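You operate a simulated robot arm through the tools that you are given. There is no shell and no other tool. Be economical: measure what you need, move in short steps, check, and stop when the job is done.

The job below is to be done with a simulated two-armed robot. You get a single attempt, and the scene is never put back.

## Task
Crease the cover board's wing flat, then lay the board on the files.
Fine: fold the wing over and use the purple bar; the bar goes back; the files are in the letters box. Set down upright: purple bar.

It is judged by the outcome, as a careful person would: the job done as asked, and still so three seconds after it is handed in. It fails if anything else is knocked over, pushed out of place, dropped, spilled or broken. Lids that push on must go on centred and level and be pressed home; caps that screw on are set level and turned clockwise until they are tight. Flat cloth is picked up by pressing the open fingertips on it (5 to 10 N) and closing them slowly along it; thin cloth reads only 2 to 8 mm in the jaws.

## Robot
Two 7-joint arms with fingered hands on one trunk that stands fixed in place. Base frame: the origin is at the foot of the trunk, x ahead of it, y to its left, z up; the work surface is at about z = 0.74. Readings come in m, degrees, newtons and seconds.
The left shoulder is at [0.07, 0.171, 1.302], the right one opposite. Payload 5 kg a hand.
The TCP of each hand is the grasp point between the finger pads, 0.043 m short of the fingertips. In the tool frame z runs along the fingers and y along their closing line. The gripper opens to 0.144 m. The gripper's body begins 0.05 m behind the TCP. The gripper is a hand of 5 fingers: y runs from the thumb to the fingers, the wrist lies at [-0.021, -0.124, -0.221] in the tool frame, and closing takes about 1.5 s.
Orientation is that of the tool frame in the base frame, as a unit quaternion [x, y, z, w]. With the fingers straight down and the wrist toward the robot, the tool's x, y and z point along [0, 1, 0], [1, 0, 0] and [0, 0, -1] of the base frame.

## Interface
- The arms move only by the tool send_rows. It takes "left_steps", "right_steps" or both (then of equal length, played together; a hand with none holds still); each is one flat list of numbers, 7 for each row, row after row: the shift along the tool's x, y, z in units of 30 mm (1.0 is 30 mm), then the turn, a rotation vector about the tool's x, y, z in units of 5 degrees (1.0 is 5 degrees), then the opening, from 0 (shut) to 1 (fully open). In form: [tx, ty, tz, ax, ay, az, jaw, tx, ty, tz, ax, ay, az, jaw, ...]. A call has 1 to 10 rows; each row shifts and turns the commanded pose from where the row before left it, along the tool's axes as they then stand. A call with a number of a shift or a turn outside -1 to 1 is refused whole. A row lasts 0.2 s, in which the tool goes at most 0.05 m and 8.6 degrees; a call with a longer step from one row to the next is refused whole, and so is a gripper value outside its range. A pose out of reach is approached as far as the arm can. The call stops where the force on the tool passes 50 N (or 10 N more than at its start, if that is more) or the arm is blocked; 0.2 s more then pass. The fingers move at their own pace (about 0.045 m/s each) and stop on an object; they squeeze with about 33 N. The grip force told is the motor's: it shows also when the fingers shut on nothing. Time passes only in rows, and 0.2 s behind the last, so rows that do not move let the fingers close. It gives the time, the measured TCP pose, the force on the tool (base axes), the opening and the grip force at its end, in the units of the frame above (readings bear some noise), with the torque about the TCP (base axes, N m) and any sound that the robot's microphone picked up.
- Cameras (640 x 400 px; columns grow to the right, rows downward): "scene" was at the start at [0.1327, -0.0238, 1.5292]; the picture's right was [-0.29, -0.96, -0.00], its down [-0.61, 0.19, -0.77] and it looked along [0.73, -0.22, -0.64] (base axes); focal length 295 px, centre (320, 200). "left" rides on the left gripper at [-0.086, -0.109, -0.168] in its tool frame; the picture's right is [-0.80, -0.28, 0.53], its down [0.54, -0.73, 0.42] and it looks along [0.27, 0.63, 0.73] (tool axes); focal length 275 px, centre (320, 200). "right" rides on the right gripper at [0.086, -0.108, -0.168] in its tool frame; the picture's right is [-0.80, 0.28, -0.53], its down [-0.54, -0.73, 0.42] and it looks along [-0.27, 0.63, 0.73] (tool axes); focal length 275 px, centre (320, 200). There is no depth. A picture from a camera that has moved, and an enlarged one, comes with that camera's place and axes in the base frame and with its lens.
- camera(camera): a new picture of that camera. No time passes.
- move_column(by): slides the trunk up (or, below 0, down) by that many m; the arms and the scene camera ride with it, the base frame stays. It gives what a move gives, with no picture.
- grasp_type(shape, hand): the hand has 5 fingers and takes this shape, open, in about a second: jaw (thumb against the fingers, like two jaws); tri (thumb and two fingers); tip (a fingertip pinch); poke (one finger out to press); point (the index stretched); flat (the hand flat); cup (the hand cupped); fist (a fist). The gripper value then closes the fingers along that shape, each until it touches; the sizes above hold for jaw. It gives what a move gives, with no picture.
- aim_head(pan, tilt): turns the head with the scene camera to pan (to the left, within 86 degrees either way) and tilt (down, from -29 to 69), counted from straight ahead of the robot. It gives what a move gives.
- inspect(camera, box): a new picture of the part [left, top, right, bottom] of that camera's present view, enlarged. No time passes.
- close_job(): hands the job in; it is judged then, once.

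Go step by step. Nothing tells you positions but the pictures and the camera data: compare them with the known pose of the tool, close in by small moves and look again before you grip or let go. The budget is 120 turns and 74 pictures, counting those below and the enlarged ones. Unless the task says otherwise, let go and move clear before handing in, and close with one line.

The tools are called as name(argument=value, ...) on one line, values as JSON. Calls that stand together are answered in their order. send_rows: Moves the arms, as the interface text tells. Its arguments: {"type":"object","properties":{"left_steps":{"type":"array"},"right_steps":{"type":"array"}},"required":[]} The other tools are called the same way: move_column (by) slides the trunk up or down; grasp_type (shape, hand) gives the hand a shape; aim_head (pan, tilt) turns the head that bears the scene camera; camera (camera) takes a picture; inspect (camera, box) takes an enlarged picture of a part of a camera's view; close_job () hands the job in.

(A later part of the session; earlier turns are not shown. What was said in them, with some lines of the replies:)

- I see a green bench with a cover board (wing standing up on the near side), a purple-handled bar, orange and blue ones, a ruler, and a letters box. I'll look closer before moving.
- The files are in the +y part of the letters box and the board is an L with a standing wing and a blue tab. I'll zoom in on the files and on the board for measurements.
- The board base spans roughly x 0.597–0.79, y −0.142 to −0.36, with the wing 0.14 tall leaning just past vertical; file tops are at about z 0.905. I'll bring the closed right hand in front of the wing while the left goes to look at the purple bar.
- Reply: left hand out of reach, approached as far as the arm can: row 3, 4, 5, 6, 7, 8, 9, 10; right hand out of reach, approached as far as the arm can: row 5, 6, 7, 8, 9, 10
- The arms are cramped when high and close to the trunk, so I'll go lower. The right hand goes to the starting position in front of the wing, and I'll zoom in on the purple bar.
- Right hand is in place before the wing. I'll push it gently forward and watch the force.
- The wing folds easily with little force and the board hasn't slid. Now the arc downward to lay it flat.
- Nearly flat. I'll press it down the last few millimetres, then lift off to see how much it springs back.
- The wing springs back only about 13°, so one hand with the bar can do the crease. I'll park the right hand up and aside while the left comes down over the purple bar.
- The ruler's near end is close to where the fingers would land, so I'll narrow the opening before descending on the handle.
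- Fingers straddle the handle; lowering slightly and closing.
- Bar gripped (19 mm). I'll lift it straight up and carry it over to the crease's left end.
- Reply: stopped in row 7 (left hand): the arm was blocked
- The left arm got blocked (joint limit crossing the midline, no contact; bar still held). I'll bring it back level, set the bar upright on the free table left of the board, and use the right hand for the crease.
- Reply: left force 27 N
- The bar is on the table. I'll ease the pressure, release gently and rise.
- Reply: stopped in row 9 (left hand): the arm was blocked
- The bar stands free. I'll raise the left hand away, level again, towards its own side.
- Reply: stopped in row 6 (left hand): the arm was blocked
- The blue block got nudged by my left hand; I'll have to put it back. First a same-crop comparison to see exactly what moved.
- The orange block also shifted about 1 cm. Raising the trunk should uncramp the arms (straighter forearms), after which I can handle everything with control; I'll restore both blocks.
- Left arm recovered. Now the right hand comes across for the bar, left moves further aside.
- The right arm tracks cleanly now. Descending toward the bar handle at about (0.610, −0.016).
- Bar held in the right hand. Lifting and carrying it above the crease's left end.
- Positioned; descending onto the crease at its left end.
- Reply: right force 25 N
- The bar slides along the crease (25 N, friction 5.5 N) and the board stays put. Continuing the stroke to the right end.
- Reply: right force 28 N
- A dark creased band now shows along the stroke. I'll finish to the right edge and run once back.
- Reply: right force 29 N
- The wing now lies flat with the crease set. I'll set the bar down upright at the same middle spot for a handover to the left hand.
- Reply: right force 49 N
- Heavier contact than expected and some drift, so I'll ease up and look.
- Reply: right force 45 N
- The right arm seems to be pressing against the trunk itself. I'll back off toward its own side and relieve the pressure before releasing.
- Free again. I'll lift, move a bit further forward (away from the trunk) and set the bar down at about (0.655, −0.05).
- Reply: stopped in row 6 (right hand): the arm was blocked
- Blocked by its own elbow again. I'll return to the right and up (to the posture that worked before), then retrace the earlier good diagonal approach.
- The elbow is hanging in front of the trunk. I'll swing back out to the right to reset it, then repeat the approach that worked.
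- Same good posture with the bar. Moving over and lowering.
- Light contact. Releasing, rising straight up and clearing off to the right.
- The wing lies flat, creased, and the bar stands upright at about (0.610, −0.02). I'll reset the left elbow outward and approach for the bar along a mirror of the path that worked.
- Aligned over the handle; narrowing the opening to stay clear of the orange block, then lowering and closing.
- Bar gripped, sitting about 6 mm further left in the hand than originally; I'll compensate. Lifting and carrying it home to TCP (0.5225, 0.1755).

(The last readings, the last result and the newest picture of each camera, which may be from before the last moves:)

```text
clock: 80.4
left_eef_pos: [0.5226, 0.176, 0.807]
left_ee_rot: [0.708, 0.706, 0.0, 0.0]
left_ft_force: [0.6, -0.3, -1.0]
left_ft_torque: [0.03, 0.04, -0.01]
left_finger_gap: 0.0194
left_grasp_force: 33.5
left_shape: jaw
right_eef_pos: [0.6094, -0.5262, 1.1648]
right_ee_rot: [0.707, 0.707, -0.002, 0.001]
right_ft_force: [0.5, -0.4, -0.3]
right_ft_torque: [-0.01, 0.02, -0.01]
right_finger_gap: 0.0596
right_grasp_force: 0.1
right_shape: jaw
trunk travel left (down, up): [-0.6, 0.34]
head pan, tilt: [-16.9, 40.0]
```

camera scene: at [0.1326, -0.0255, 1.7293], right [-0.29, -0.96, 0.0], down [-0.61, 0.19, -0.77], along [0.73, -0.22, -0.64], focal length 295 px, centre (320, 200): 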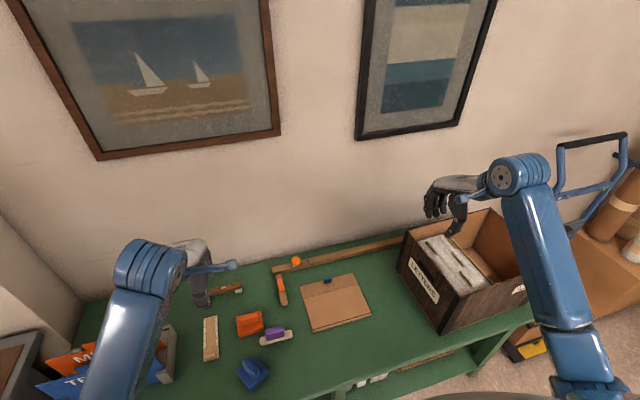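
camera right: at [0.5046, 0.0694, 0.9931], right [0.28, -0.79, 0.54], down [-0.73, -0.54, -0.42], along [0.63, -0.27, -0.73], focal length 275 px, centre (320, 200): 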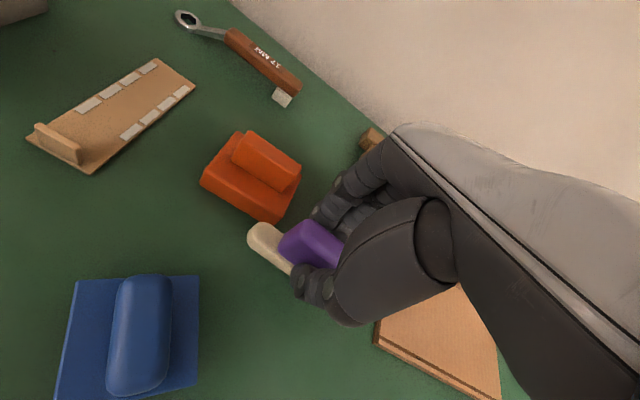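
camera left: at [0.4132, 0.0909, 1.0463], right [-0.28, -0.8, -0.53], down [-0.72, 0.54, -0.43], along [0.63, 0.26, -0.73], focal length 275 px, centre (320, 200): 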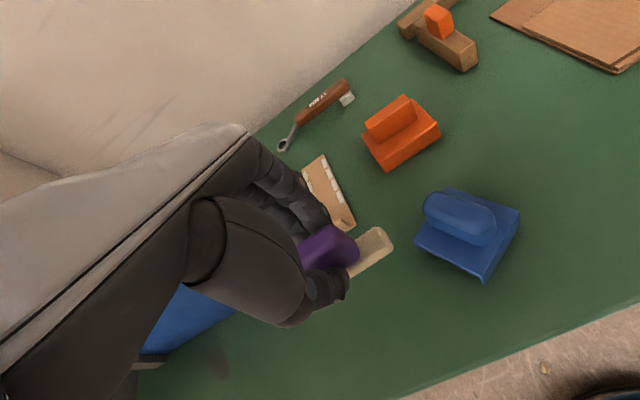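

send_rows(left_steps=[0, 0, 0.05, 0, 0, 0, 0, 0, 0, 0.04, 0, 0, 0, 0, 0, 0, 0, 0, 0, 0, 0.15, 0, 0, 0, 0, 0, 0, 0.3, 0, 0, 0, 0, 0, 0, 0.35, 0, 0, -0.5, 0, 0, 0, 0.35, 0, 0, -1, 0, 0, 0, 0.35, 0, 0, -1, 0, 0, 0, 0.35, 0, 0, -1, 0, 0, 0, 0.35, 0, 0, -1, 0, 0, 0, 0.35])

camera(camera="left")

```text
clock: 82.6
left_eef_pos: [0.5212, 0.176, 0.9385]
left_ee_rot: [0.707, 0.707, 0.0, 0.001]
left_ft_force: [-0.1, 0.0, 0.4]
left_ft_torque: [0.03, 0.02, -0.02]
left_finger_gap: 0.0501
left_grasp_force: 0.1
left_shape: jaw
right_eef_pos: [0.6093, -0.5271, 1.1662]
right_ee_rot: [0.707, 0.707, -0.001, 0.001]
right_ft_force: [-0.8, -0.2, -0.2]
right_ft_torque: [0.01, -0.03, -0.02]
right_finger_gap: 0.0601
right_grasp_force: 0.1
right_shape: jaw
trunk travel left (down, up): [-0.6, 0.34]
head pan, tilt: [-16.9, 40.0]
```

```text
21 pictures are left
camera left: at [0.4118, 0.0898, 1.1052], right [-0.28, -0.8, -0.53], down [-0.73, 0.54, -0.42], along [0.63, 0.27, -0.73], focal length 275 px, centre (320, 200)
```

left: 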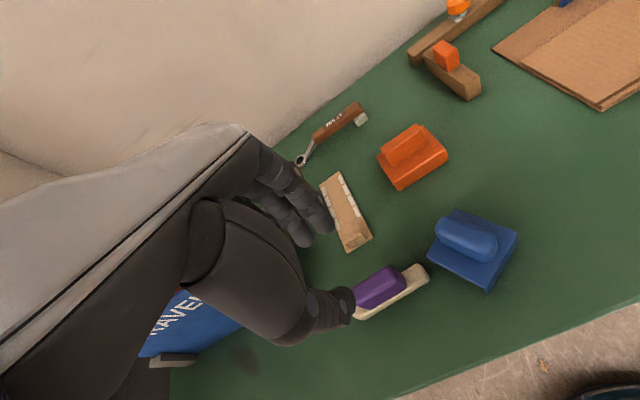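

The bar is home and upright (centre ≈ (0.520, 0.181), as at the start). Now to restore the orange block (needs about −12 mm x, −9 mm y): moving the left hand above its handle.

send_rows(left_steps=[-0.655, 0.895, 0, 0, 0, 0, 0.35, -0.655, 0.895, 0, 0, 0, 0, 0.35, -0.655, 0.895, 0, 0, 0, 0, 0.35, -0.655, 0.895, 0.2, 0, 0, 0, 0.35, -0.655, 0.895, 0.5, 0, 0, 0, 0.35, -0.655, 0.895, 0.8, 0, 0, 0, 0.35, 0, 0, 0.5, 0, 0, 0, 0.35, 0, 0, 0, 0, 0, 0, 0.35])

camera(camera="left")

```text
clock: 84.4
left_eef_pos: [0.6812, 0.0704, 0.8713]
left_ee_rot: [0.707, 0.707, 0.004, -0.009]
left_ft_force: [0.1, -0.5, 0.3]
left_ft_torque: [-0.02, -0.01, 0.03]
left_finger_gap: 0.0503
left_grasp_force: 0.1
left_shape: jaw
right_eef_pos: [0.6078, -0.5271, 1.1656]
right_ee_rot: [0.708, 0.706, -0.001, 0.001]
right_ft_force: [-0.3, -0.4, -0.2]
right_ft_torque: [0.02, 0.03, 0.0]
right_finger_gap: 0.0596
right_grasp_force: 0.0
right_shape: jaw
trunk travel left (down, up): [-0.6, 0.34]
head pan, tilt: [-16.9, 40.0]
```

```text
20 pictures are left
camera left: at [0.5727, -0.0192, 1.0374], right [-0.29, -0.79, -0.55], down [-0.73, 0.55, -0.41], along [0.62, 0.28, -0.73], focal length 275 px, centre (320, 200)
```

left: 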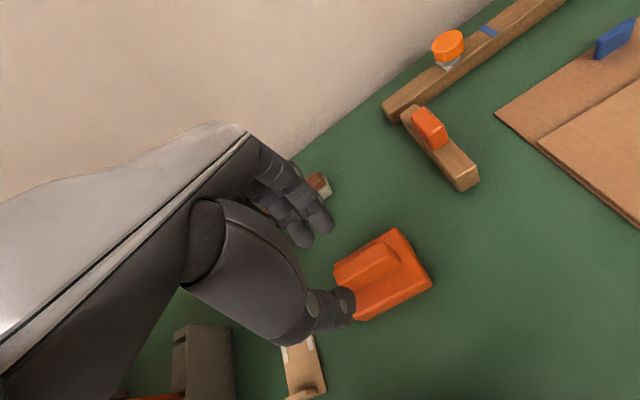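

The elbow limits me by a centimetre here again; I'll swing the left arm out and come back in by the good diagonal.

send_rows(left_steps=[0.5, 0, -1, -0.08, -0.21, 0, 0.35, 1, 0, -1, 0, 0, 0, 0.35, 1, 0, -1, 0, 0, 0, 0.35, 1, 0, -1, 0, 0, 0, 0.35, 1, 0, -1, 0, 0, 0, 0.35, 1, 0, -1, 0, 0, 0, 0.35, 1, 0, -1, 0, 0, 0, 0.35, 1, 0, -1, 0, 0, 0, 0.35, 1, 0, -1, 0, 0, 0, 0.35, 1, 0, -1, 0, 0, 0, 0.35])

send_rows(left_steps=[1, 0, -1, 0, 0, 0, 0.35, 1, 0, -1, 0, 0, 0, 0.35, -1, 0, 0.2, 0, 0, 0, 0.35, -1, 0, 0.2, 0, 0, 0, 0.35, -1, 0, 0.2, 0, 0, 0, 0.35, -1, 0, 0.3, 0, 0, 0, 0.35, -1, 0, 0.4, 0, 0, 0, 0.35, -1, 0, 0.4, 0, 0, 0, 0.35, -1, 0, 0.4, 0, 0, 0, 0.35, -1, 0, 0.4, 0, 0, 0, 0.35])

```text
clock: 86.6
left_eef_pos: [0.6816, 0.3488, 1.1731]
left_ee_rot: [0.707, 0.707, -0.005, 0.01]
left_ft_force: [-0.3, -0.5, -0.7]
left_ft_torque: [-0.01, 0.03, -0.01]
left_finger_gap: 0.0502
left_grasp_force: 0.1
left_shape: jaw
right_eef_pos: [0.6086, -0.5243, 1.1671]
right_ee_rot: [0.709, 0.706, -0.002, 0.001]
right_ft_force: [0.3, 0.0, -0.1]
right_ft_torque: [-0.04, 0.01, 0.03]
right_finger_gap: 0.06
right_grasp_force: 0.1
right_shape: jaw
trunk travel left (down, up): [-0.6, 0.34]
head pan, tilt: [-16.9, 40.0]
```

```text
clock: 88.8
left_eef_pos: [0.6816, 0.1665, 1.1633]
left_ee_rot: [0.706, 0.708, -0.004, 0.01]
left_ft_force: [0.1, -1.1, -0.7]
left_ft_torque: [0.0, -0.02, -0.01]
left_finger_gap: 0.0501
left_grasp_force: 0.0
left_shape: jaw
right_eef_pos: [0.6097, -0.5261, 1.164]
right_ee_rot: [0.708, 0.707, 0.0, 0.001]
right_ft_force: [0.6, -0.3, -0.4]
right_ft_torque: [0.03, -0.01, -0.03]
right_finger_gap: 0.0599
right_grasp_force: 0.1
right_shape: jaw
trunk travel left (down, up): [-0.6, 0.34]
head pan, tilt: [-16.9, 40.0]
```

send_rows(left_steps=[-0.76, 0, 1, 0.08, 0.21, 0, 0.35, -0.76, 0, 1, 0, 0, 0, 0.35, -0.76, 0, 1, 0, 0, 0, 0.35, -0.76, 0, 1, 0, 0, 0, 0.35, -0.76, 0, 1, 0, 0, 0, 0.35, 0, 0, 1, 0, 0, 0, 0.35, 0, 0, 1, 0, 0, 0, 0.35, 0, 0, 1, 0, 0, 0, 0.35, 0, 0, 1, 0, 0, 0, 0.35, 0, 0, 0.6, 0, 0, 0, 0.35])

camera(camera="left")

```text
clock: 91.0
left_eef_pos: [0.6824, 0.0527, 0.8762]
left_ee_rot: [0.707, 0.707, 0.0, 0.0]
left_ft_force: [0.5, 0.7, 0.5]
left_ft_torque: [-0.03, 0.02, 0.02]
left_finger_gap: 0.05
left_grasp_force: 0.1
left_shape: jaw
right_eef_pos: [0.6093, -0.5274, 1.1653]
right_ee_rot: [0.708, 0.706, -0.002, 0.001]
right_ft_force: [-0.1, 0.9, -0.1]
right_ft_torque: [0.03, -0.05, -0.01]
right_finger_gap: 0.0601
right_grasp_force: 0.1
right_shape: jaw
trunk travel left (down, up): [-0.6, 0.34]
head pan, tilt: [-16.9, 40.0]
```

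```text
19 pictures are left
camera left: at [0.5722, -0.0331, 1.0421], right [-0.28, -0.8, -0.53], down [-0.73, 0.54, -0.42], along [0.63, 0.27, -0.73], focal length 275 px, centre (320, 200)
```

left: 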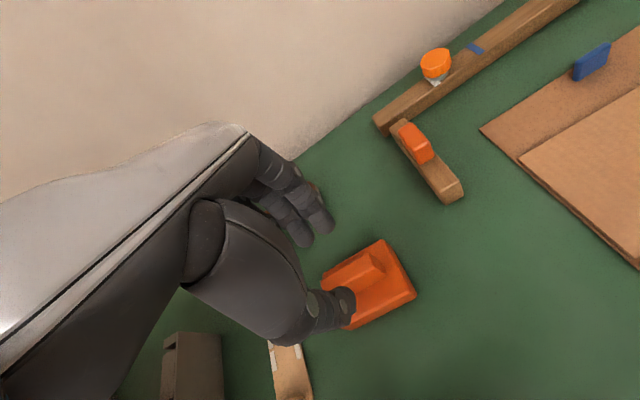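

Accurate now. Lowering over the orange handle and gripping it.

send_rows(left_steps=[0, 0.05, 0.8, 0, 0, 0, 0.35, 0, 0, 0.8, 0, 0, 0, 0.35, 0, 0, 0.25, 0, 0, 0, 0.35, 0, 0, 0, 0, 0, 0, 0.25, 0, 0, 0, 0, 0, 0, 0.15, 0, 0, 0, 0, 0, 0, 0.05, 0, 0, 0, 0, 0, 0, 0, 0, 0, 0, 0, 0, 0, 0])

camera(camera="left")

```text
clock: 92.8
left_eef_pos: [0.683, 0.0536, 0.8197]
left_ee_rot: [0.707, 0.707, 0.0, 0.0]
left_ft_force: [-2.4, -1.0, -0.2]
left_ft_torque: [-0.04, 0.11, -0.07]
left_finger_gap: 0.0101
left_grasp_force: 33.2
left_shape: jaw
right_eef_pos: [0.6089, -0.5269, 1.1649]
right_ee_rot: [0.708, 0.706, -0.001, 0.001]
right_ft_force: [0.9, -0.7, 0.1]
right_ft_torque: [-0.01, -0.01, -0.01]
right_finger_gap: 0.0602
right_grasp_force: 0.1
right_shape: jaw
trunk travel left (down, up): [-0.6, 0.34]
head pan, tilt: [-16.9, 40.0]
```

```text
18 pictures are left
camera left: at [0.5734, -0.0335, 0.9868], right [-0.28, -0.8, -0.53], down [-0.73, 0.54, -0.42], along [0.63, 0.27, -0.73], focal length 275 px, centre (320, 200)
```

left: 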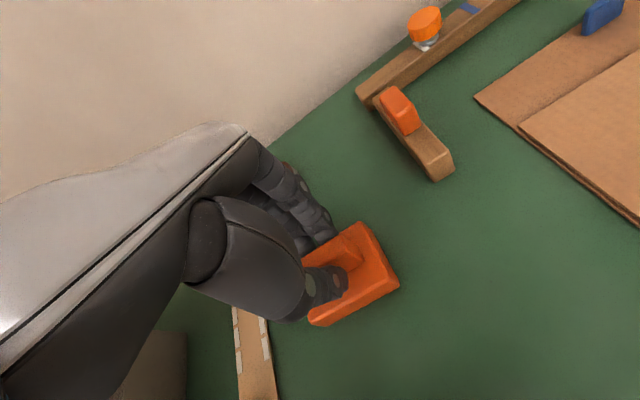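

send_rows(left_steps=[0, 0, -0.12, 0, 0, 0, 0, -0.13, -0.19, 0, 0, 0, 0, 0, -0.13, -0.19, 0, 0, 0, 0, 0, 0, 0, 0.12, 0, 0, 0, 0, 0, 0, 0, 0, 0, 0, 0])

camera(camera="left")

```text
clock: 94.0
left_eef_pos: [0.6729, 0.0447, 0.8206]
left_ee_rot: [0.707, 0.707, 0.0, 0.001]
left_ft_force: [-0.7, -0.4, -1.6]
left_ft_torque: [-0.04, -0.02, -0.04]
left_finger_gap: 0.0094
left_grasp_force: 32.7
left_shape: jaw
right_eef_pos: [0.6091, -0.5266, 1.1654]
right_ee_rot: [0.707, 0.707, -0.001, 0.001]
right_ft_force: [-1.0, -0.1, 0.5]
right_ft_torque: [0.04, 0.01, -0.01]
right_finger_gap: 0.06
right_grasp_force: 0.0
right_shape: jaw
trunk travel left (down, up): [-0.6, 0.34]
head pan, tilt: [-16.9, 40.0]
```

```text
17 pictures are left
camera left: at [0.5633, -0.0408, 0.9868], right [-0.28, -0.8, -0.53], down [-0.73, 0.54, -0.43], along [0.63, 0.27, -0.73], focal length 275 px, centre (320, 200)
```

left: 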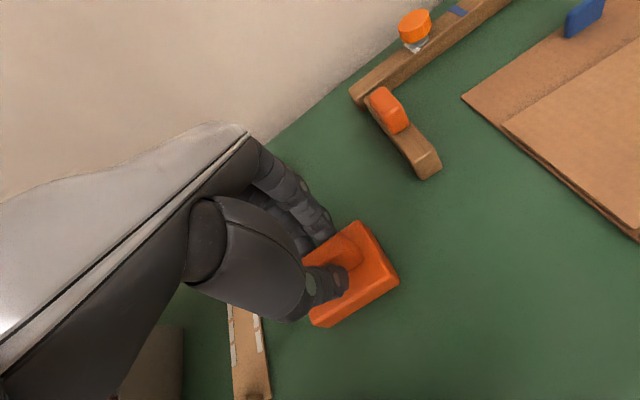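

Orange block is back. Lowering to contact, releasing and rising.

send_rows(left_steps=[0, 0, 0.05, 0, 0, 0, 0, 0, 0, 0, 0, 0, 0, 0.1, 0, 0, 0, 0, 0, 0, 0.3, 0, 0, 0, 0, 0, 0, 0.35, 0, 0, -0.7, 0, 0, 0, 0.35, 0, 0, -1, 0, 0, 0, 0.35, 0.5, 0, -1, 0, 0, 1, 0.35, 1, 0, -1, 0, 0, 1, 0.35, 0.5, -0.5, -1, 0, 0, 1, 0.35])

send_rows(left_steps=[0.5, -0.8, -0.5, 0, 0, 1, 0.35, 0, -0.8, -0.5, 0, 0, 1, 0.35, 0, -0.8, 0, 0, 0, 1, 0.35, 0, -0.8, 0, 0, 0, 1, 0.35, 0, 0, 0, 0, 0, 1, 0.35, 0, 0, 0, 0, 0, 1, 0.35, 0, 0, 0, 0, 0, 1, 0.35, 0, 0, 0, 0, 0, 1, 0.35, 0, 0, 0, 0, 0, 1, 0.35, 0, 0, 0, 0, 0, 0, 0.35])

camera(camera="left")

inspect(camera="scene", box=[170, 240, 400, 390])

```text
clock: 96.0
left_eef_pos: [0.6605, 0.1087, 0.9585]
left_ee_rot: [0.794, 0.608, 0.0, 0.001]
left_ft_force: [-1.1, -0.1, -0.1]
left_ft_torque: [0.0, -0.04, 0.03]
left_finger_gap: 0.0502
left_grasp_force: 0.1
left_shape: jaw
right_eef_pos: [0.6073, -0.5263, 1.1665]
right_ee_rot: [0.708, 0.706, -0.001, 0.001]
right_ft_force: [0.3, 0.8, 1.1]
right_ft_torque: [0.01, -0.03, -0.02]
right_finger_gap: 0.0604
right_grasp_force: 0.0
right_shape: jaw
trunk travel left (down, up): [-0.6, 0.34]
head pan, tilt: [-16.9, 40.0]
```

```text
clock: 98.2
left_eef_pos: [0.5777, 0.1596, 0.9886]
left_ee_rot: [0.966, 0.26, 0.0, 0.001]
left_ft_force: [-0.1, -0.1, -0.4]
left_ft_torque: [0.0, 0.02, -0.01]
left_finger_gap: 0.05
left_grasp_force: 0.0
left_shape: jaw
right_eef_pos: [0.6083, -0.5269, 1.1656]
right_ee_rot: [0.708, 0.706, -0.001, 0.001]
right_ft_force: [0.1, -0.6, -0.2]
right_ft_torque: [-0.02, -0.02, 0.01]
right_finger_gap: 0.06
right_grasp_force: 0.1
right_shape: jaw
trunk travel left (down, up): [-0.6, 0.34]
head pan, tilt: [-16.9, 40.0]
```

```text
16 pictures are left
camera left: at [0.4477, 0.21, 1.1551], right [-0.83, -0.15, -0.53], down [0.11, 0.9, -0.42], along [0.55, -0.41, -0.73], focal length 275 px, centre (320, 200)
```

left: 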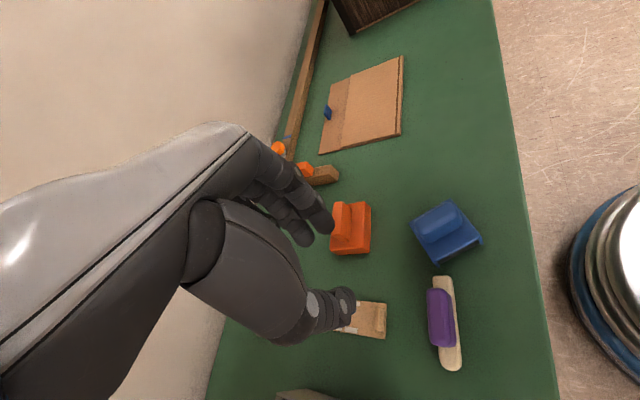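

```text
2.67 times, centred on (285, 315) of scene
camera zoom: at [0.1321, -0.0236, 1.7293], right [-0.29, -0.96, 0.0], down [-0.61, 0.19, -0.77], along [0.73, -0.22, -0.64], focal length 788 px, centre (413, -107)
```

zoom: 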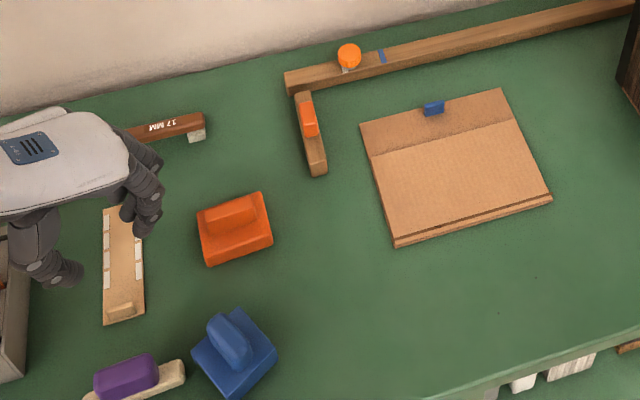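

Orange matches its start place. Now the blue block: handle centred near (0.527, 0.067), turned about +28°; my hand is at −60° yaw, across the handle. Moving over it.

send_rows(left_steps=[-0.75, 0.46, 0.5, 0, 0, 0.1, 0.35, -0.75, 0.46, 0.9, 0, 0, 0.1, 0.35, -0.75, 0.46, 0.9, 0, 0, 0.1, 0.35, -0.75, 0.46, 0.9, 0, 0, 0.1, 0.35, 0, 0, 0.4, 0, 0, 0, 0.35, 0, 0, 0, 0, 0, 0, 0.35])

camera(camera="left")

```text
clock: 99.6
left_eef_pos: [0.5269, 0.0666, 0.8811]
left_ee_rot: [0.97, 0.242, 0.0, 0.001]
left_ft_force: [0.0, -0.3, -0.8]
left_ft_torque: [-0.01, 0.0, 0.01]
left_finger_gap: 0.0502
left_grasp_force: 0.0
left_shape: jaw
right_eef_pos: [0.6104, -0.5258, 1.1662]
right_ee_rot: [0.707, 0.707, -0.001, 0.002]
right_ft_force: [-0.8, 1.2, -0.3]
right_ft_torque: [0.01, 0.0, 0.01]
right_finger_gap: 0.0599
right_grasp_force: 0.1
right_shape: jaw
trunk travel left (down, up): [-0.6, 0.34]
head pan, tilt: [-16.9, 40.0]
```

```text
14 pictures are left
camera left: at [0.3986, 0.1222, 1.0471], right [-0.84, -0.12, -0.53], down [0.14, 0.9, -0.42], along [0.53, -0.43, -0.73], focal length 275 px, centre (320, 200)
```

left: 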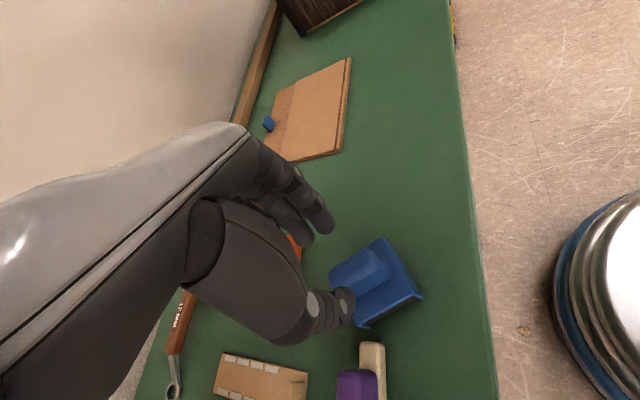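

send_rows(left_steps=[0, 0, 0.9, 0, 0, 0, 0.35, 0, 0, 0.9, 0, 0, 0, 0.35, 0, 0, 0.25, 0, 0, 0, 0.35, 0, 0, 0, 0, 0, 0, 0.25, 0, 0, 0, 0, 0, 0, 0.15, 0, 0, 0, 0, 0, 0, 0.05, 0, 0, 0, 0, 0, 0, 0, 0, 0, 0, 0, 0, 0, 0])

camera(camera="left")

```text
clock: 101.4
left_eef_pos: [0.5275, 0.0665, 0.8191]
left_ee_rot: [0.97, 0.243, 0.002, 0.001]
left_ft_force: [0.1, 2.2, 16.0]
left_ft_torque: [-0.15, -0.11, 0.18]
left_finger_gap: 0.0451
left_grasp_force: 32.8
left_shape: jaw
right_eef_pos: [0.6082, -0.5269, 1.1662]
right_ee_rot: [0.708, 0.706, 0.0, 0.002]
right_ft_force: [0.7, -0.2, 0.3]
right_ft_torque: [0.01, 0.02, -0.02]
right_finger_gap: 0.0601
right_grasp_force: 0.0
right_shape: jaw
trunk travel left (down, up): [-0.6, 0.34]
head pan, tilt: [-16.9, 40.0]
```

```text
13 pictures are left
camera left: at [0.3989, 0.1217, 0.9864], right [-0.83, -0.12, -0.54], down [0.14, 0.89, -0.42], along [0.53, -0.43, -0.73], focal length 275 px, centre (320, 200)
```

left: 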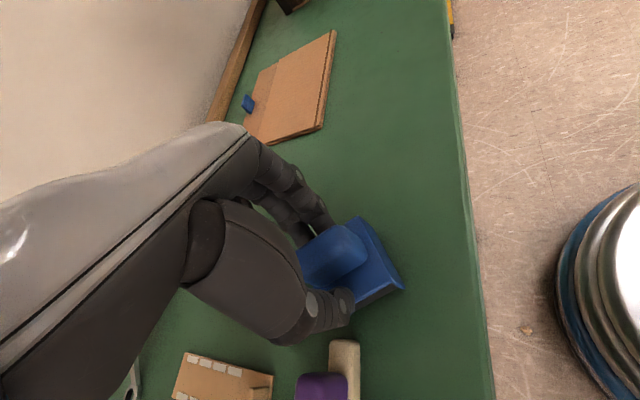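

The fingertips are resting on the block's base; raising a few millimetres and closing again.

send_rows(left_steps=[0, 0, 0, 0, 0, 0, 0.35, 0, 0, -0.25, 0, 0, 0, 0.35, 0, 0, 0, 0, 0, 0, 0.25, 0, 0, 0, 0, 0, 0, 0.15, 0, 0, 0, 0, 0, 0, 0.05, 0, 0, 0, 0, 0, 0, 0, 0, 0, 0, 0, 0, 0, 0])

camera(camera="left")

```text
clock: 103.0
left_eef_pos: [0.5266, 0.0664, 0.8265]
left_ee_rot: [0.97, 0.242, 0.0, 0.0]
left_ft_force: [-0.4, -0.3, 1.2]
left_ft_torque: [-0.04, 0.01, -0.03]
left_finger_gap: 0.0207
left_grasp_force: 33.4
left_shape: jaw
right_eef_pos: [0.6086, -0.5266, 1.1659]
right_ee_rot: [0.708, 0.706, -0.002, 0.002]
right_ft_force: [-0.6, 0.7, 0.5]
right_ft_torque: [0.01, 0.02, 0.04]
right_finger_gap: 0.0601
right_grasp_force: 0.1
right_shape: jaw
trunk travel left (down, up): [-0.6, 0.34]
head pan, tilt: [-16.9, 40.0]
```

```text
12 pictures are left
camera left: at [0.3991, 0.1216, 0.9928], right [-0.84, -0.12, -0.53], down [0.14, 0.9, -0.42], along [0.53, -0.43, -0.73], focal length 275 px, centre (320, 200)
```

left: 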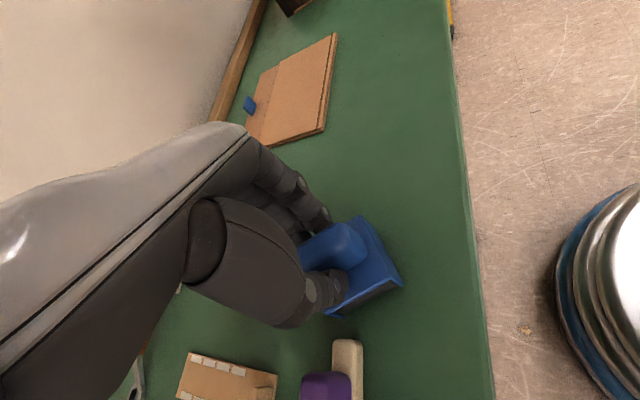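

Handle gripped. Lifting 6 mm, shifting 26 mm to the right, turning 28° clockwise back square, and lowering.

send_rows(left_steps=[0, 0, -0.2, 0, 0, 0, 0, -0.19, 0.39, 0, 0, 0, 0, 0, -0.19, 0.39, 0, 0, 0, 0.8, 0, 0, 0, 0, 0, 0, 1, 0, 0, 0, 0, 0, 0, 1, 0, 0, 0, 0, 0, 0, 1, 0, 0, 0, 0, 0, 0, 1, 0, 0, 0, 0, 0, 0, 0.8, 0, 0, 0, 0, 0, 0, 0, 0])

inspect(camera="scene", box=[170, 240, 400, 390])

```text
clock: 105.0
left_eef_pos: [0.5273, 0.0407, 0.833]
left_ee_rot: [1.0, 0.0, 0.0, 0.002]
left_ft_force: [-0.7, 0.8, -0.9]
left_ft_torque: [0.02, 0.0, 0.01]
left_finger_gap: 0.0206
left_grasp_force: 33.1
left_shape: jaw
right_eef_pos: [0.6078, -0.5273, 1.1651]
right_ee_rot: [0.707, 0.707, -0.002, 0.001]
right_ft_force: [0.1, 0.0, -1.0]
right_ft_torque: [0.0, 0.01, -0.03]
right_finger_gap: 0.0603
right_grasp_force: 0.0
right_shape: jaw
trunk travel left (down, up): [-0.6, 0.34]
head pan, tilt: [-16.9, 40.0]
```

```text
2.67 times, centred on (285, 315) of scene
camera zoom: at [0.1326, -0.0237, 1.7292], right [-0.29, -0.96, 0.0], down [-0.61, 0.19, -0.77], along [0.73, -0.22, -0.64], focal length 788 px, centre (413, -107)
```

zoom: 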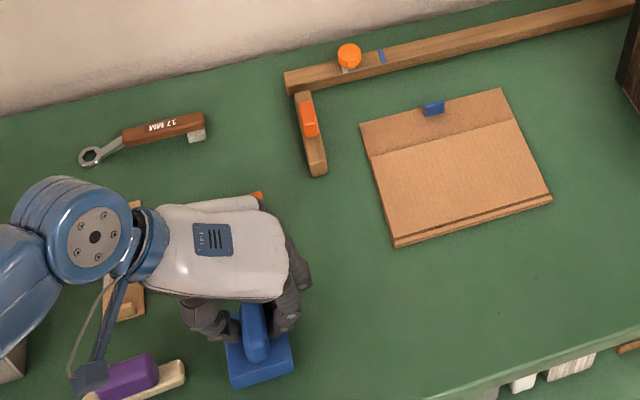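

The blue block lines up with its original place. Lowering, releasing, and rising.

send_rows(left_steps=[0, 0, 0.17, 0, 0, 0, 0, 0, 0, 0.05, 0, 0, 0, 0, 0, 0, 0, 0, 0, 0, 0.2, 0, 0, 0, 0, 0, 0, 0.3, 0, 0, 0, 0, 0, 0, 0.35, 0, 0, -0.6, 0, 0, 0, 0.35, 0, 0, -1, 0, 0, 0, 0.35, 0, 0, -1, 0, 0, 0, 0.35, 0, 0, -1, 0, 0, 0, 0.35, 0, -0.5, -1, 0, 0, 0, 0.35])

send_rows(left_steps=[0, -1, -1, 0, 0, -1, 0.35, 0, -1, -1, 0, 0, -1, 0.35, 0, -1, -1, 0, 0, -1, 0.35, 0, -1, -1, 0, 0, -1, 0.35, 0, -1, -1, 0, 0, -1, 0.35, 0, 0, 0, 0, 0, 0, 0.35], right_steps=[1, 0.3, 0, 0, 0, 0, 0.3, 1, 0.3, 0, 0, 0, 0, 0.3, 1, 0.3, 0, 0, 0, 0, 0.3, 1, 0.3, 0, 0, 0, 0, 0.3, 1, 0.3, 0, 0, 0, 0, 0.3, 1, 0.3, 0.5, 0, 0, 0, 0.3])

inspect(camera="scene", box=[130, 230, 400, 400])

```text
clock: 107.2
left_eef_pos: [0.527, 0.056, 0.9641]
left_ee_rot: [1.0, 0.0, -0.001, 0.001]
left_ft_force: [-0.2, 0.1, 0.1]
left_ft_torque: [0.0, -0.01, -0.03]
left_finger_gap: 0.0502
left_grasp_force: 0.0
left_shape: jaw
right_eef_pos: [0.6077, -0.5268, 1.1655]
right_ee_rot: [0.707, 0.707, -0.001, 0.002]
right_ft_force: [0.2, -0.1, 1.3]
right_ft_torque: [-0.02, -0.03, -0.01]
right_finger_gap: 0.0601
right_grasp_force: 0.1
right_shape: jaw
trunk travel left (down, up): [-0.6, 0.34]
head pan, tilt: [-16.9, 40.0]
```

```text
clock: 108.6
left_eef_pos: [0.5028, 0.2008, 1.1137]
left_ee_rot: [0.976, 0.217, 0.0, 0.002]
left_ft_force: [-0.1, -0.9, -0.1]
left_ft_torque: [0.0, 0.01, 0.0]
left_finger_gap: 0.0502
left_grasp_force: 0.0
left_shape: jaw
right_eef_pos: [0.664, -0.3458, 1.149]
right_ee_rot: [0.708, 0.707, -0.001, 0.002]
right_ft_force: [1.1, 0.5, -0.5]
right_ft_torque: [0.06, 0.06, -0.01]
right_finger_gap: 0.0436
right_grasp_force: 0.1
right_shape: jaw
trunk travel left (down, up): [-0.6, 0.34]
head pan, tilt: [-16.9, 40.0]
```

```text
2.35 times, centred on (265, 315) of scene
camera zoom: at [0.1344, -0.0234, 1.7291], right [-0.29, -0.96, 0.0], down [-0.62, 0.19, -0.77], along [0.73, -0.22, -0.64], focal length 695 px, centre (449, -71)
```

zoom: 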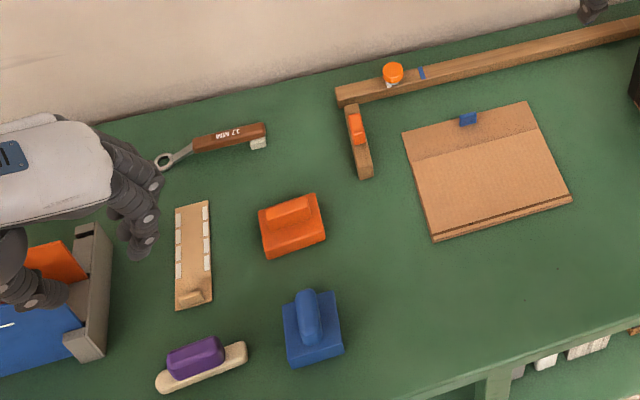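

Everything matches the starting layout, and the board lies flat. Now the right hand goes over the board's blue tab near (0.771, −0.25).

send_rows(right_steps=[0.32, 0.355, 1, 0, 0, 0, 0.3, 0.32, 0.355, 1, 0, 0, 0, 0.3, 0.32, 0.355, 1, 0, 0, 0, 0.3, 0.32, 0.355, 1, 0, 0, 0, 0.3, 0.32, 0.355, 1, 0, 0, 0, 0.3, 0.32, 0.355, 1, 0, 0, 0, 0.3, 0.32, 0.355, 1, 0, 0, 0, 0.3, 0.32, 0.355, 1, 0, 0, 0, 0.3, 0.32, 0.355, 1, 0, 0, 0, 0.3, 0.32, 0.355, 0.5, 0, 0, 0, 0.3])

camera(camera="right")

```text
clock: 110.8
left_eef_pos: [0.502, 0.2014, 1.1135]
left_ee_rot: [0.976, 0.216, 0.0, 0.001]
left_ft_force: [1.6, -1.0, 0.6]
left_ft_torque: [0.01, 0.05, 0.0]
left_finger_gap: 0.0501
left_grasp_force: 0.0
left_shape: jaw
right_eef_pos: [0.7705, -0.2515, 0.8631]
right_ee_rot: [0.708, 0.706, -0.002, 0.002]
right_ft_force: [-0.1, -0.1, 0.1]
right_ft_torque: [-0.02, 0.02, -0.04]
right_finger_gap: 0.0434
right_grasp_force: 0.1
right_shape: jaw
trunk travel left (down, up): [-0.6, 0.34]
head pan, tilt: [-16.9, 40.0]
```

```text
9 pictures are left
camera right: at [0.6617, -0.1636, 1.0313], right [0.28, -0.79, 0.54], down [-0.73, -0.54, -0.42], along [0.63, -0.27, -0.73], focal length 275 px, centre (320, 200)
```

right: 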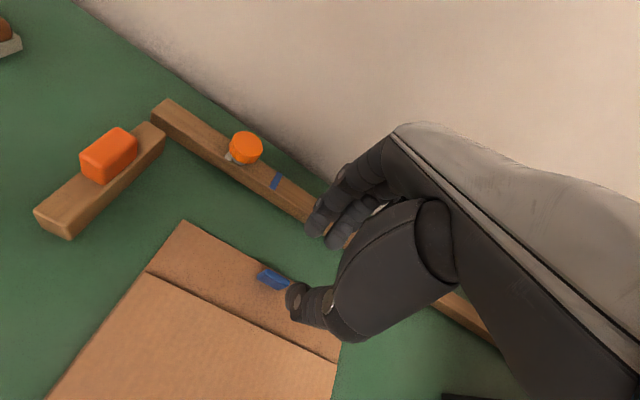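

Well aligned over the tab. Descending so the fingertips just clear the board, then pinching the tab.

send_rows(right_steps=[0, 0, 0.8, 0, 0, 0, 0.3, 0, 0, 0.8, 0, 0, 0, 0.3, 0, 0, 0.55, 0, 0, 0, 0.3, 0, 0, 0, 0, 0, 0, 0.2, 0, 0, 0, 0, 0, 0, 0.1, 0, 0, 0, 0, 0, 0, 0, 0, 0, 0, 0, 0, 0, 0, 0, 0, 0, 0, 0, 0, 0])

camera(camera="right")

```text
clock: 112.6
left_eef_pos: [0.503, 0.2008, 1.1143]
left_ee_rot: [0.976, 0.217, 0.0, 0.001]
left_ft_force: [0.2, -0.4, -0.5]
left_ft_torque: [-0.03, -0.01, -0.01]
left_finger_gap: 0.0501
left_grasp_force: 0.0
left_shape: jaw
right_eef_pos: [0.7704, -0.2506, 0.7993]
right_ee_rot: [0.708, 0.706, -0.001, 0.002]
right_ft_force: [-0.4, 1.1, -0.3]
right_ft_torque: [-0.01, -0.05, 0.01]
right_finger_gap: 0.0035
right_grasp_force: 33.5
right_shape: jaw
trunk travel left (down, up): [-0.6, 0.34]
head pan, tilt: [-16.9, 40.0]
```

```text
8 pictures are left
camera right: at [0.6617, -0.1642, 0.9675], right [0.28, -0.79, 0.54], down [-0.73, -0.54, -0.42], along [0.63, -0.27, -0.73], focal length 275 px, centre (320, 200)
```

right: 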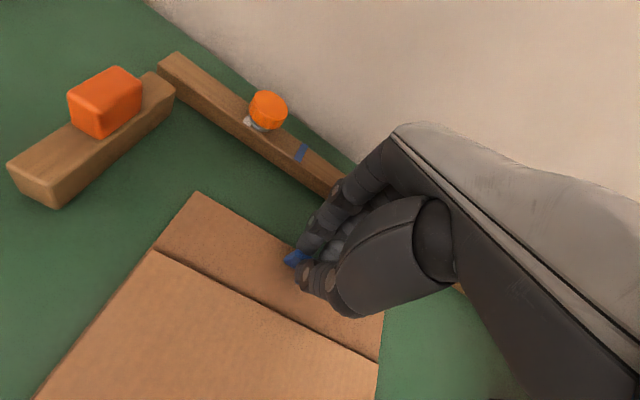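

Tab pinched (3.5 mm). Lifting slowly to see how the board hangs.

send_rows(right_steps=[0, 0, -0.3, 0, 0, 0, 0, 0, 0, -0.5, 0, 0, 0, 0, 0, 0, -0.6, 0, 0, 0, 0, 0, 0, -0.8, 0, 0, 0, 0, 0, 0, -0.8, 0, 0, 0, 0, 0, 0, -0.8, 0, 0, 0, 0, 0, 0, 0, 0, 0, 0, 0])

camera(camera="scene")

```text
clock: 114.2
left_eef_pos: [0.5021, 0.2011, 1.114]
left_ee_rot: [0.976, 0.217, 0.0, 0.001]
left_ft_force: [0.5, 0.9, 0.2]
left_ft_torque: [0.0, -0.02, 0.02]
left_finger_gap: 0.0501
left_grasp_force: 0.0
left_shape: jaw
right_eef_pos: [0.7699, -0.2518, 0.9142]
right_ee_rot: [0.708, 0.706, 0.0, 0.001]
right_ft_force: [-0.7, -0.3, -1.2]
right_ft_torque: [0.05, -0.09, -0.01]
right_finger_gap: 0.0031
right_grasp_force: 32.6
right_shape: jaw
trunk travel left (down, up): [-0.6, 0.34]
head pan, tilt: [-16.9, 40.0]
```

```text
7 pictures are left
camera scene: at [0.1329, -0.0236, 1.7292], right [-0.29, -0.96, 0.0], down [-0.62, 0.19, -0.77], along [0.73, -0.22, -0.64], focal length 295 px, centre (320, 200)
```

scene: 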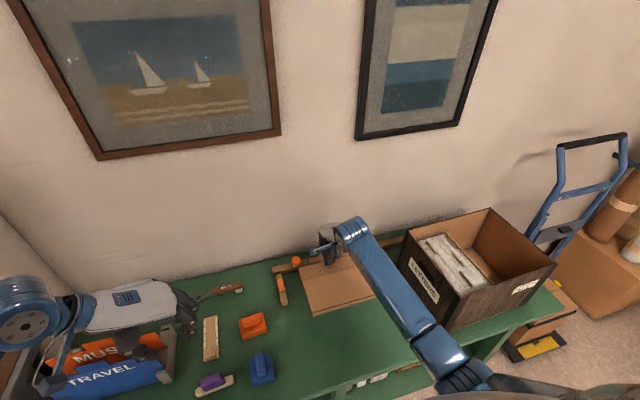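

The board hangs level from the tab. Raising well above the box rim, then carrying it over to the files.

send_rows(right_steps=[0, 0, -0.9, 0, 0, 0, 0, 0, 0, -0.9, 0, 0, 0, 0, 0, 0, -0.9, 0, 0, 0, 0, 0, 0, -0.9, 0, 0, 0, 0, 0, 0, -0.9, 0, 0, 0, 0, 0, 0, -0.9, 0, 0, 0, 0, -0.4, -0.1, -0.8, 0, 0, 0, 0, -0.7, -0.2, 0, 0, 0, 0, 0, -0.85, -0.22, 0, 0, 0, 0, 0, -0.85, -0.22, 0, 0, 0, 0, 0])

send_rows(right_steps=[-0.95, -0.23, 0, 0, 0, 0, 0, -0.95, -0.23, 0, 0, 0, 0, 0, -0.95, -0.23, 0, 0, 0, 0, 0, -0.95, -0.23, 0, 0, 0, 0, 0, -0.95, -0.23, 0, 0, 0, 0, 0, -0.95, -0.23, 0, 0, 0, 0, 0, -0.95, -0.23, 0, 0, 0, 0, 0, -0.95, -0.23, 0, 0, 0, 0, 0, -0.95, -0.23, 0, 0, 0, 0, 0, -0.95, -0.23, 0, 0, 0, 0, 0])

```text
clock: 116.4
left_eef_pos: [0.502, 0.2005, 1.1152]
left_ee_rot: [0.976, 0.217, 0.001, 0.0]
left_ft_force: [0.0, 0.4, -0.1]
left_ft_torque: [0.01, -0.05, -0.04]
left_finger_gap: 0.0502
left_grasp_force: 0.0
left_shape: jaw
right_eef_pos: [0.7464, -0.3352, 1.0994]
right_ee_rot: [0.708, 0.707, 0.0, 0.001]
right_ft_force: [-0.4, 0.5, -1.2]
right_ft_torque: [0.08, -0.11, 0.01]
right_finger_gap: 0.0034
right_grasp_force: 32.9
right_shape: jaw
trunk travel left (down, up): [-0.6, 0.34]
head pan, tilt: [-16.9, 40.0]
```

```text
clock: 118.6
left_eef_pos: [0.5007, 0.2001, 1.1141]
left_ee_rot: [0.976, 0.217, 0.001, 0.002]
left_ft_force: [-0.1, -0.7, 0.1]
left_ft_torque: [-0.01, -0.01, -0.02]
left_finger_gap: 0.0504
left_grasp_force: 0.1
left_shape: jaw
right_eef_pos: [0.6775, -0.62, 1.1015]
right_ee_rot: [0.707, 0.707, -0.001, 0.0]
right_ft_force: [0.6, -1.3, -2.6]
right_ft_torque: [0.03, -0.1, 0.02]
right_finger_gap: 0.0034
right_grasp_force: 33.4
right_shape: jaw
trunk travel left (down, up): [-0.6, 0.34]
head pan, tilt: [-16.9, 40.0]
```

send_rows(right_steps=[-0.7, -0.1, 0, 0, 0, 0, 0, -0.7, -0.1, 0, 0, 0, 0, 0, -0.6, -0.08, 0, 0, 0, 0, 0, 0, 0, 0, 0, 0, 0, 0])

camera(camera="right")

inspect(camera="scene", box=[340, 180, 600, 350])

```text
clock: 119.6
left_eef_pos: [0.503, 0.2009, 1.1142]
left_ee_rot: [0.976, 0.216, 0.001, 0.002]
left_ft_force: [-0.2, -0.1, 0.2]
left_ft_torque: [-0.04, 0.01, 0.02]
left_finger_gap: 0.0502
left_grasp_force: 0.1
left_shape: jaw
right_eef_pos: [0.6698, -0.6791, 1.1019]
right_ee_rot: [0.708, 0.707, -0.001, 0.001]
right_ft_force: [-0.7, -0.3, -1.3]
right_ft_torque: [0.01, -0.08, 0.02]
right_finger_gap: 0.0036
right_grasp_force: 32.6
right_shape: jaw
trunk travel left (down, up): [-0.6, 0.34]
head pan, tilt: [-16.9, 40.0]
```

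```text
6 pictures are left
camera right: at [0.5607, -0.5923, 1.2694], right [0.28, -0.8, 0.54], down [-0.73, -0.54, -0.42], along [0.63, -0.27, -0.73], focal length 275 px, centre (320, 200)
```

right: 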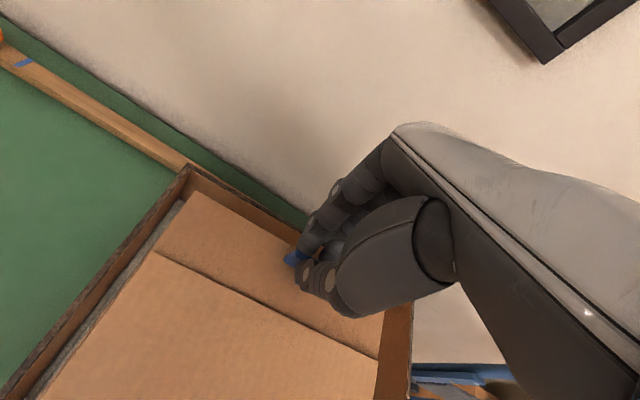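

```text
2.35 times, centred on (470, 265) of scene
camera zoom: at [0.1328, -0.0234, 1.7292], right [-0.29, -0.96, 0.0], down [-0.61, 0.19, -0.77], along [0.73, -0.22, -0.64], focal length 695 px, centre (-33, 47)
```

zoom: 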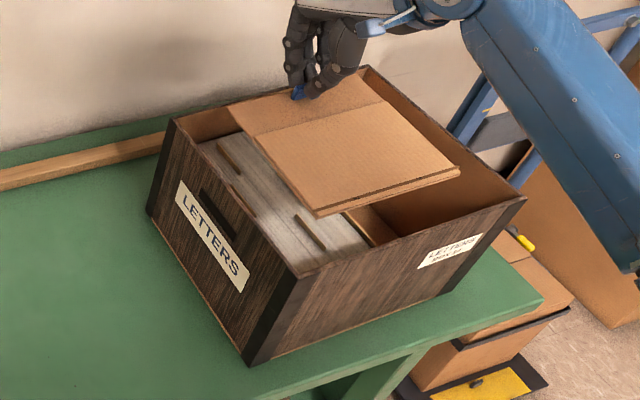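

The board hangs level inside the rim with about 1 cm clearance on the near-left side; I'll nudge it 1 cm forward and lower it to just above the files.

send_rows(right_steps=[0.1, 0.33, 0.3, 0, 0, 0, 0, 0, 0, 0.8, 0, 0, 0, 0, 0, 0, 0.8, 0, 0, 0, 0, 0, 0, 0.8, 0, 0, 0, 0, 0, 0, 0.8, 0, 0, 0, 0, 0, 0, 0.4, 0, 0, 0, 0, 0, 0, 0, 0, 0, 0, 0])

camera(camera="right")

```text
clock: 121.2
left_eef_pos: [0.5017, 0.2013, 1.1136]
left_ee_rot: [0.976, 0.217, 0.0, 0.001]
left_ft_force: [-0.3, -0.2, 1.2]
left_ft_torque: [-0.02, -0.01, 0.01]
left_finger_gap: 0.0502
left_grasp_force: 0.0
left_shape: jaw
right_eef_pos: [0.68, -0.6766, 0.9841]
right_ee_rot: [0.708, 0.706, 0.0, 0.001]
right_ft_force: [1.6, -0.1, -1.3]
right_ft_torque: [0.02, -0.13, 0.03]
right_finger_gap: 0.0034
right_grasp_force: 33.1
right_shape: jaw
trunk travel left (down, up): [-0.6, 0.34]
head pan, tilt: [-16.9, 40.0]
```

```text
4 pictures are left
camera right: at [0.5709, -0.5901, 1.1521], right [0.28, -0.8, 0.54], down [-0.73, -0.54, -0.42], along [0.63, -0.27, -0.73], focal length 275 px, centre (320, 200)
```

right: 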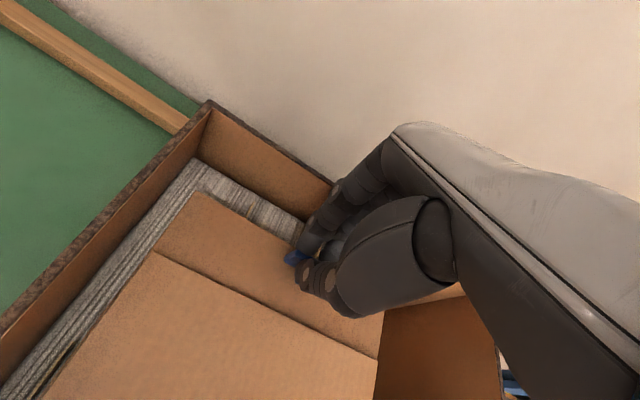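

Clearances are fine. Lowering in small steps until it touches the files.

send_rows(right_steps=[0, 0, 0.15, 0, 0, 0, 0, 0, 0, 0.15, 0, 0, 0, 0, 0, 0, 0.12, 0, 0, 0, 0, 0, 0, 0, 0, 0, 0, 0])

```text
clock: 122.2
left_eef_pos: [0.5016, 0.2016, 1.1132]
left_ee_rot: [0.976, 0.217, 0.001, 0.001]
left_ft_force: [-0.6, -0.2, -0.4]
left_ft_torque: [0.03, -0.03, -0.01]
left_finger_gap: 0.0504
left_grasp_force: 0.0
left_shape: jaw
right_eef_pos: [0.6788, -0.6773, 0.972]
right_ee_rot: [0.708, 0.706, -0.001, 0.002]
right_ft_force: [0.6, 0.2, -0.8]
right_ft_torque: [0.0, -0.07, 0.05]
right_finger_gap: 0.0031
right_grasp_force: 32.3
right_shape: jaw
trunk travel left (down, up): [-0.6, 0.34]
head pan, tilt: [-16.9, 40.0]
```

send_rows(right_steps=[0, 0, 0.08, 0, 0, 0, 0, 0, 0, 0.08, 0, 0, 0, 0, 0, 0, 0, 0, 0, 0, 0])

```text
clock: 123.0
left_eef_pos: [0.5025, 0.2013, 1.1152]
left_ee_rot: [0.976, 0.216, 0.001, 0.002]
left_ft_force: [0.6, 0.2, -0.3]
left_ft_torque: [0.02, -0.01, -0.03]
left_finger_gap: 0.05
left_grasp_force: 0.1
left_shape: jaw
right_eef_pos: [0.6798, -0.6775, 0.9675]
right_ee_rot: [0.707, 0.707, -0.002, 0.002]
right_ft_force: [0.0, 0.0, -0.7]
right_ft_torque: [0.03, -0.03, -0.02]
right_finger_gap: 0.0032
right_grasp_force: 32.9
right_shape: jaw
trunk travel left (down, up): [-0.6, 0.34]
head pan, tilt: [-16.9, 40.0]
```

send_rows(right_steps=[0, 0, 0.08, 0, 0, 0, 0, 0, 0, 0.08, 0, 0, 0, 0, 0, 0, 0, 0, 0, 0, 0])

```text
clock: 123.8
left_eef_pos: [0.5023, 0.2014, 1.1136]
left_ee_rot: [0.976, 0.217, 0.0, 0.001]
left_ft_force: [0.4, -0.1, -0.1]
left_ft_torque: [0.02, 0.01, -0.03]
left_finger_gap: 0.0504
left_grasp_force: 0.1
left_shape: jaw
right_eef_pos: [0.6795, -0.6759, 0.9648]
right_ee_rot: [0.707, 0.707, -0.001, 0.002]
right_ft_force: [-0.9, -0.5, 8.7]
right_ft_torque: [-0.02, -0.05, 0.0]
right_finger_gap: 0.0033
right_grasp_force: 33.0
right_shape: jaw
trunk travel left (down, up): [-0.6, 0.34]
head pan, tilt: [-16.9, 40.0]
```

Firm contact on the files (8.7 N). Easing, opening slightly, waiting, and rising straight up.

send_rows(right_steps=[0, 0, -0.05, 0, 0, 0, 0, 0, 0, 0, 0, 0, 0, 0.08, 0, 0, 0, 0, 0, 0, 0.16, 0, 0, 0, 0, 0, 0, 0.16, 0, 0, -0.3, 0, 0, 0, 0.16, 0, 0, -0.6, 0, 0, 0, 0.16, 0, 0, -1, 0, 0, 0, 0.16, 0, 0, -1, 0, 0, 0, 0.16, 0, 0, -1, 0, 0, 0, 0.16, 0, 0, -1, 0, 0, 0, 0.16])

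send_rows(right_steps=[0, 0, -1, 0, 0, 0, 0.16, 0.8, 0, -0.8, 0, 0, 0, 0.16, 1, 0, 0, 0, 0, 0, 0.16, 1, 0, 0, 0, 0, 0, 0.16, 1, 0, 0, 0, 0, 0, 0.16, 1, 0, 0, 0, 0, 0, 0.16, 1, 0, 0, 0, 0, 0, 0.16, 1, 0, 0, 0, 0, 0, 0.16, 0, 0, 0, 0, 0, 0, 0.16])

inspect(camera="scene", box=[340, 180, 600, 350])

```text
clock: 126.0
left_eef_pos: [0.5011, 0.2013, 1.1146]
left_ee_rot: [0.976, 0.217, 0.001, 0.001]
left_ft_force: [-0.5, 0.2, 0.1]
left_ft_torque: [-0.02, -0.04, -0.01]
left_finger_gap: 0.0502
left_grasp_force: 0.0
left_shape: jaw
right_eef_pos: [0.6789, -0.6763, 1.1106]
right_ee_rot: [0.707, 0.707, -0.001, 0.002]
right_ft_force: [0.7, 0.3, -0.8]
right_ft_torque: [-0.03, -0.02, -0.03]
right_finger_gap: 0.0227
right_grasp_force: 0.1
right_shape: jaw
trunk travel left (down, up): [-0.6, 0.34]
head pan, tilt: [-16.9, 40.0]
```

```text
clock: 128.0
left_eef_pos: [0.5031, 0.1999, 1.1146]
left_ee_rot: [0.976, 0.216, 0.0, 0.0]
left_ft_force: [0.0, -0.4, -0.1]
left_ft_torque: [0.02, -0.02, -0.02]
left_finger_gap: 0.0502
left_grasp_force: 0.1
left_shape: jaw
right_eef_pos: [0.6789, -0.4718, 1.164]
right_ee_rot: [0.708, 0.706, -0.001, 0.001]
right_ft_force: [-0.2, -0.2, 0.5]
right_ft_torque: [0.03, 0.02, -0.04]
right_finger_gap: 0.023
right_grasp_force: 0.1
right_shape: jaw
trunk travel left (down, up): [-0.6, 0.34]
head pan, tilt: [-16.9, 40.0]
```

```text
2.35 times, centred on (470, 265) of scene
camera zoom: at [0.1325, -0.0241, 1.7293], right [-0.29, -0.96, 0.0], down [-0.61, 0.19, -0.77], along [0.73, -0.22, -0.64], focal length 695 px, centre (-33, 47)
```

zoom: 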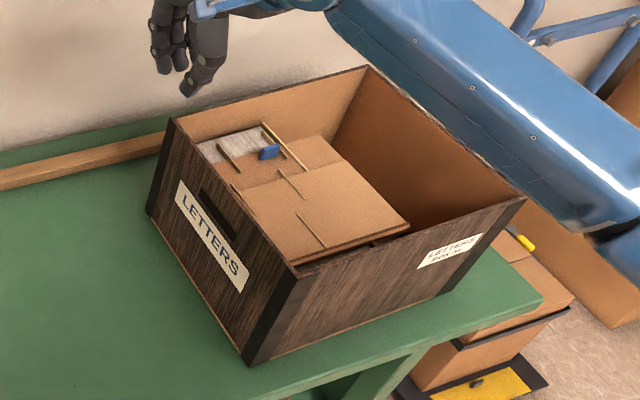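

The board lies flat on the files, wing closed. One last look at the whole scene before handing in.

camera(camera="scene")

```text
2 pictures are left
camera scene: at [0.1325, -0.0241, 1.7293], right [-0.29, -0.96, 0.0], down [-0.61, 0.19, -0.77], along [0.73, -0.22, -0.64], focal length 295 px, centre (320, 200)
```

scene: 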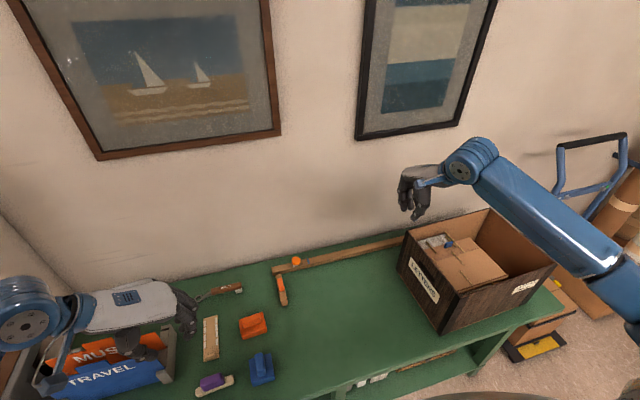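

All is in place: the bar is upright at home, the board is on the files, and both hands are clear.

close_job()

```text
The job is handed in.
```

I folded the wing over, creased it flat with the purple bar, and laid the board flat on the files in the letters box. The bar is back upright in its place. My left hand nudged the orange and blue blocks during the job; I put both back to within a few millimetres of where they started, going by the pictures.
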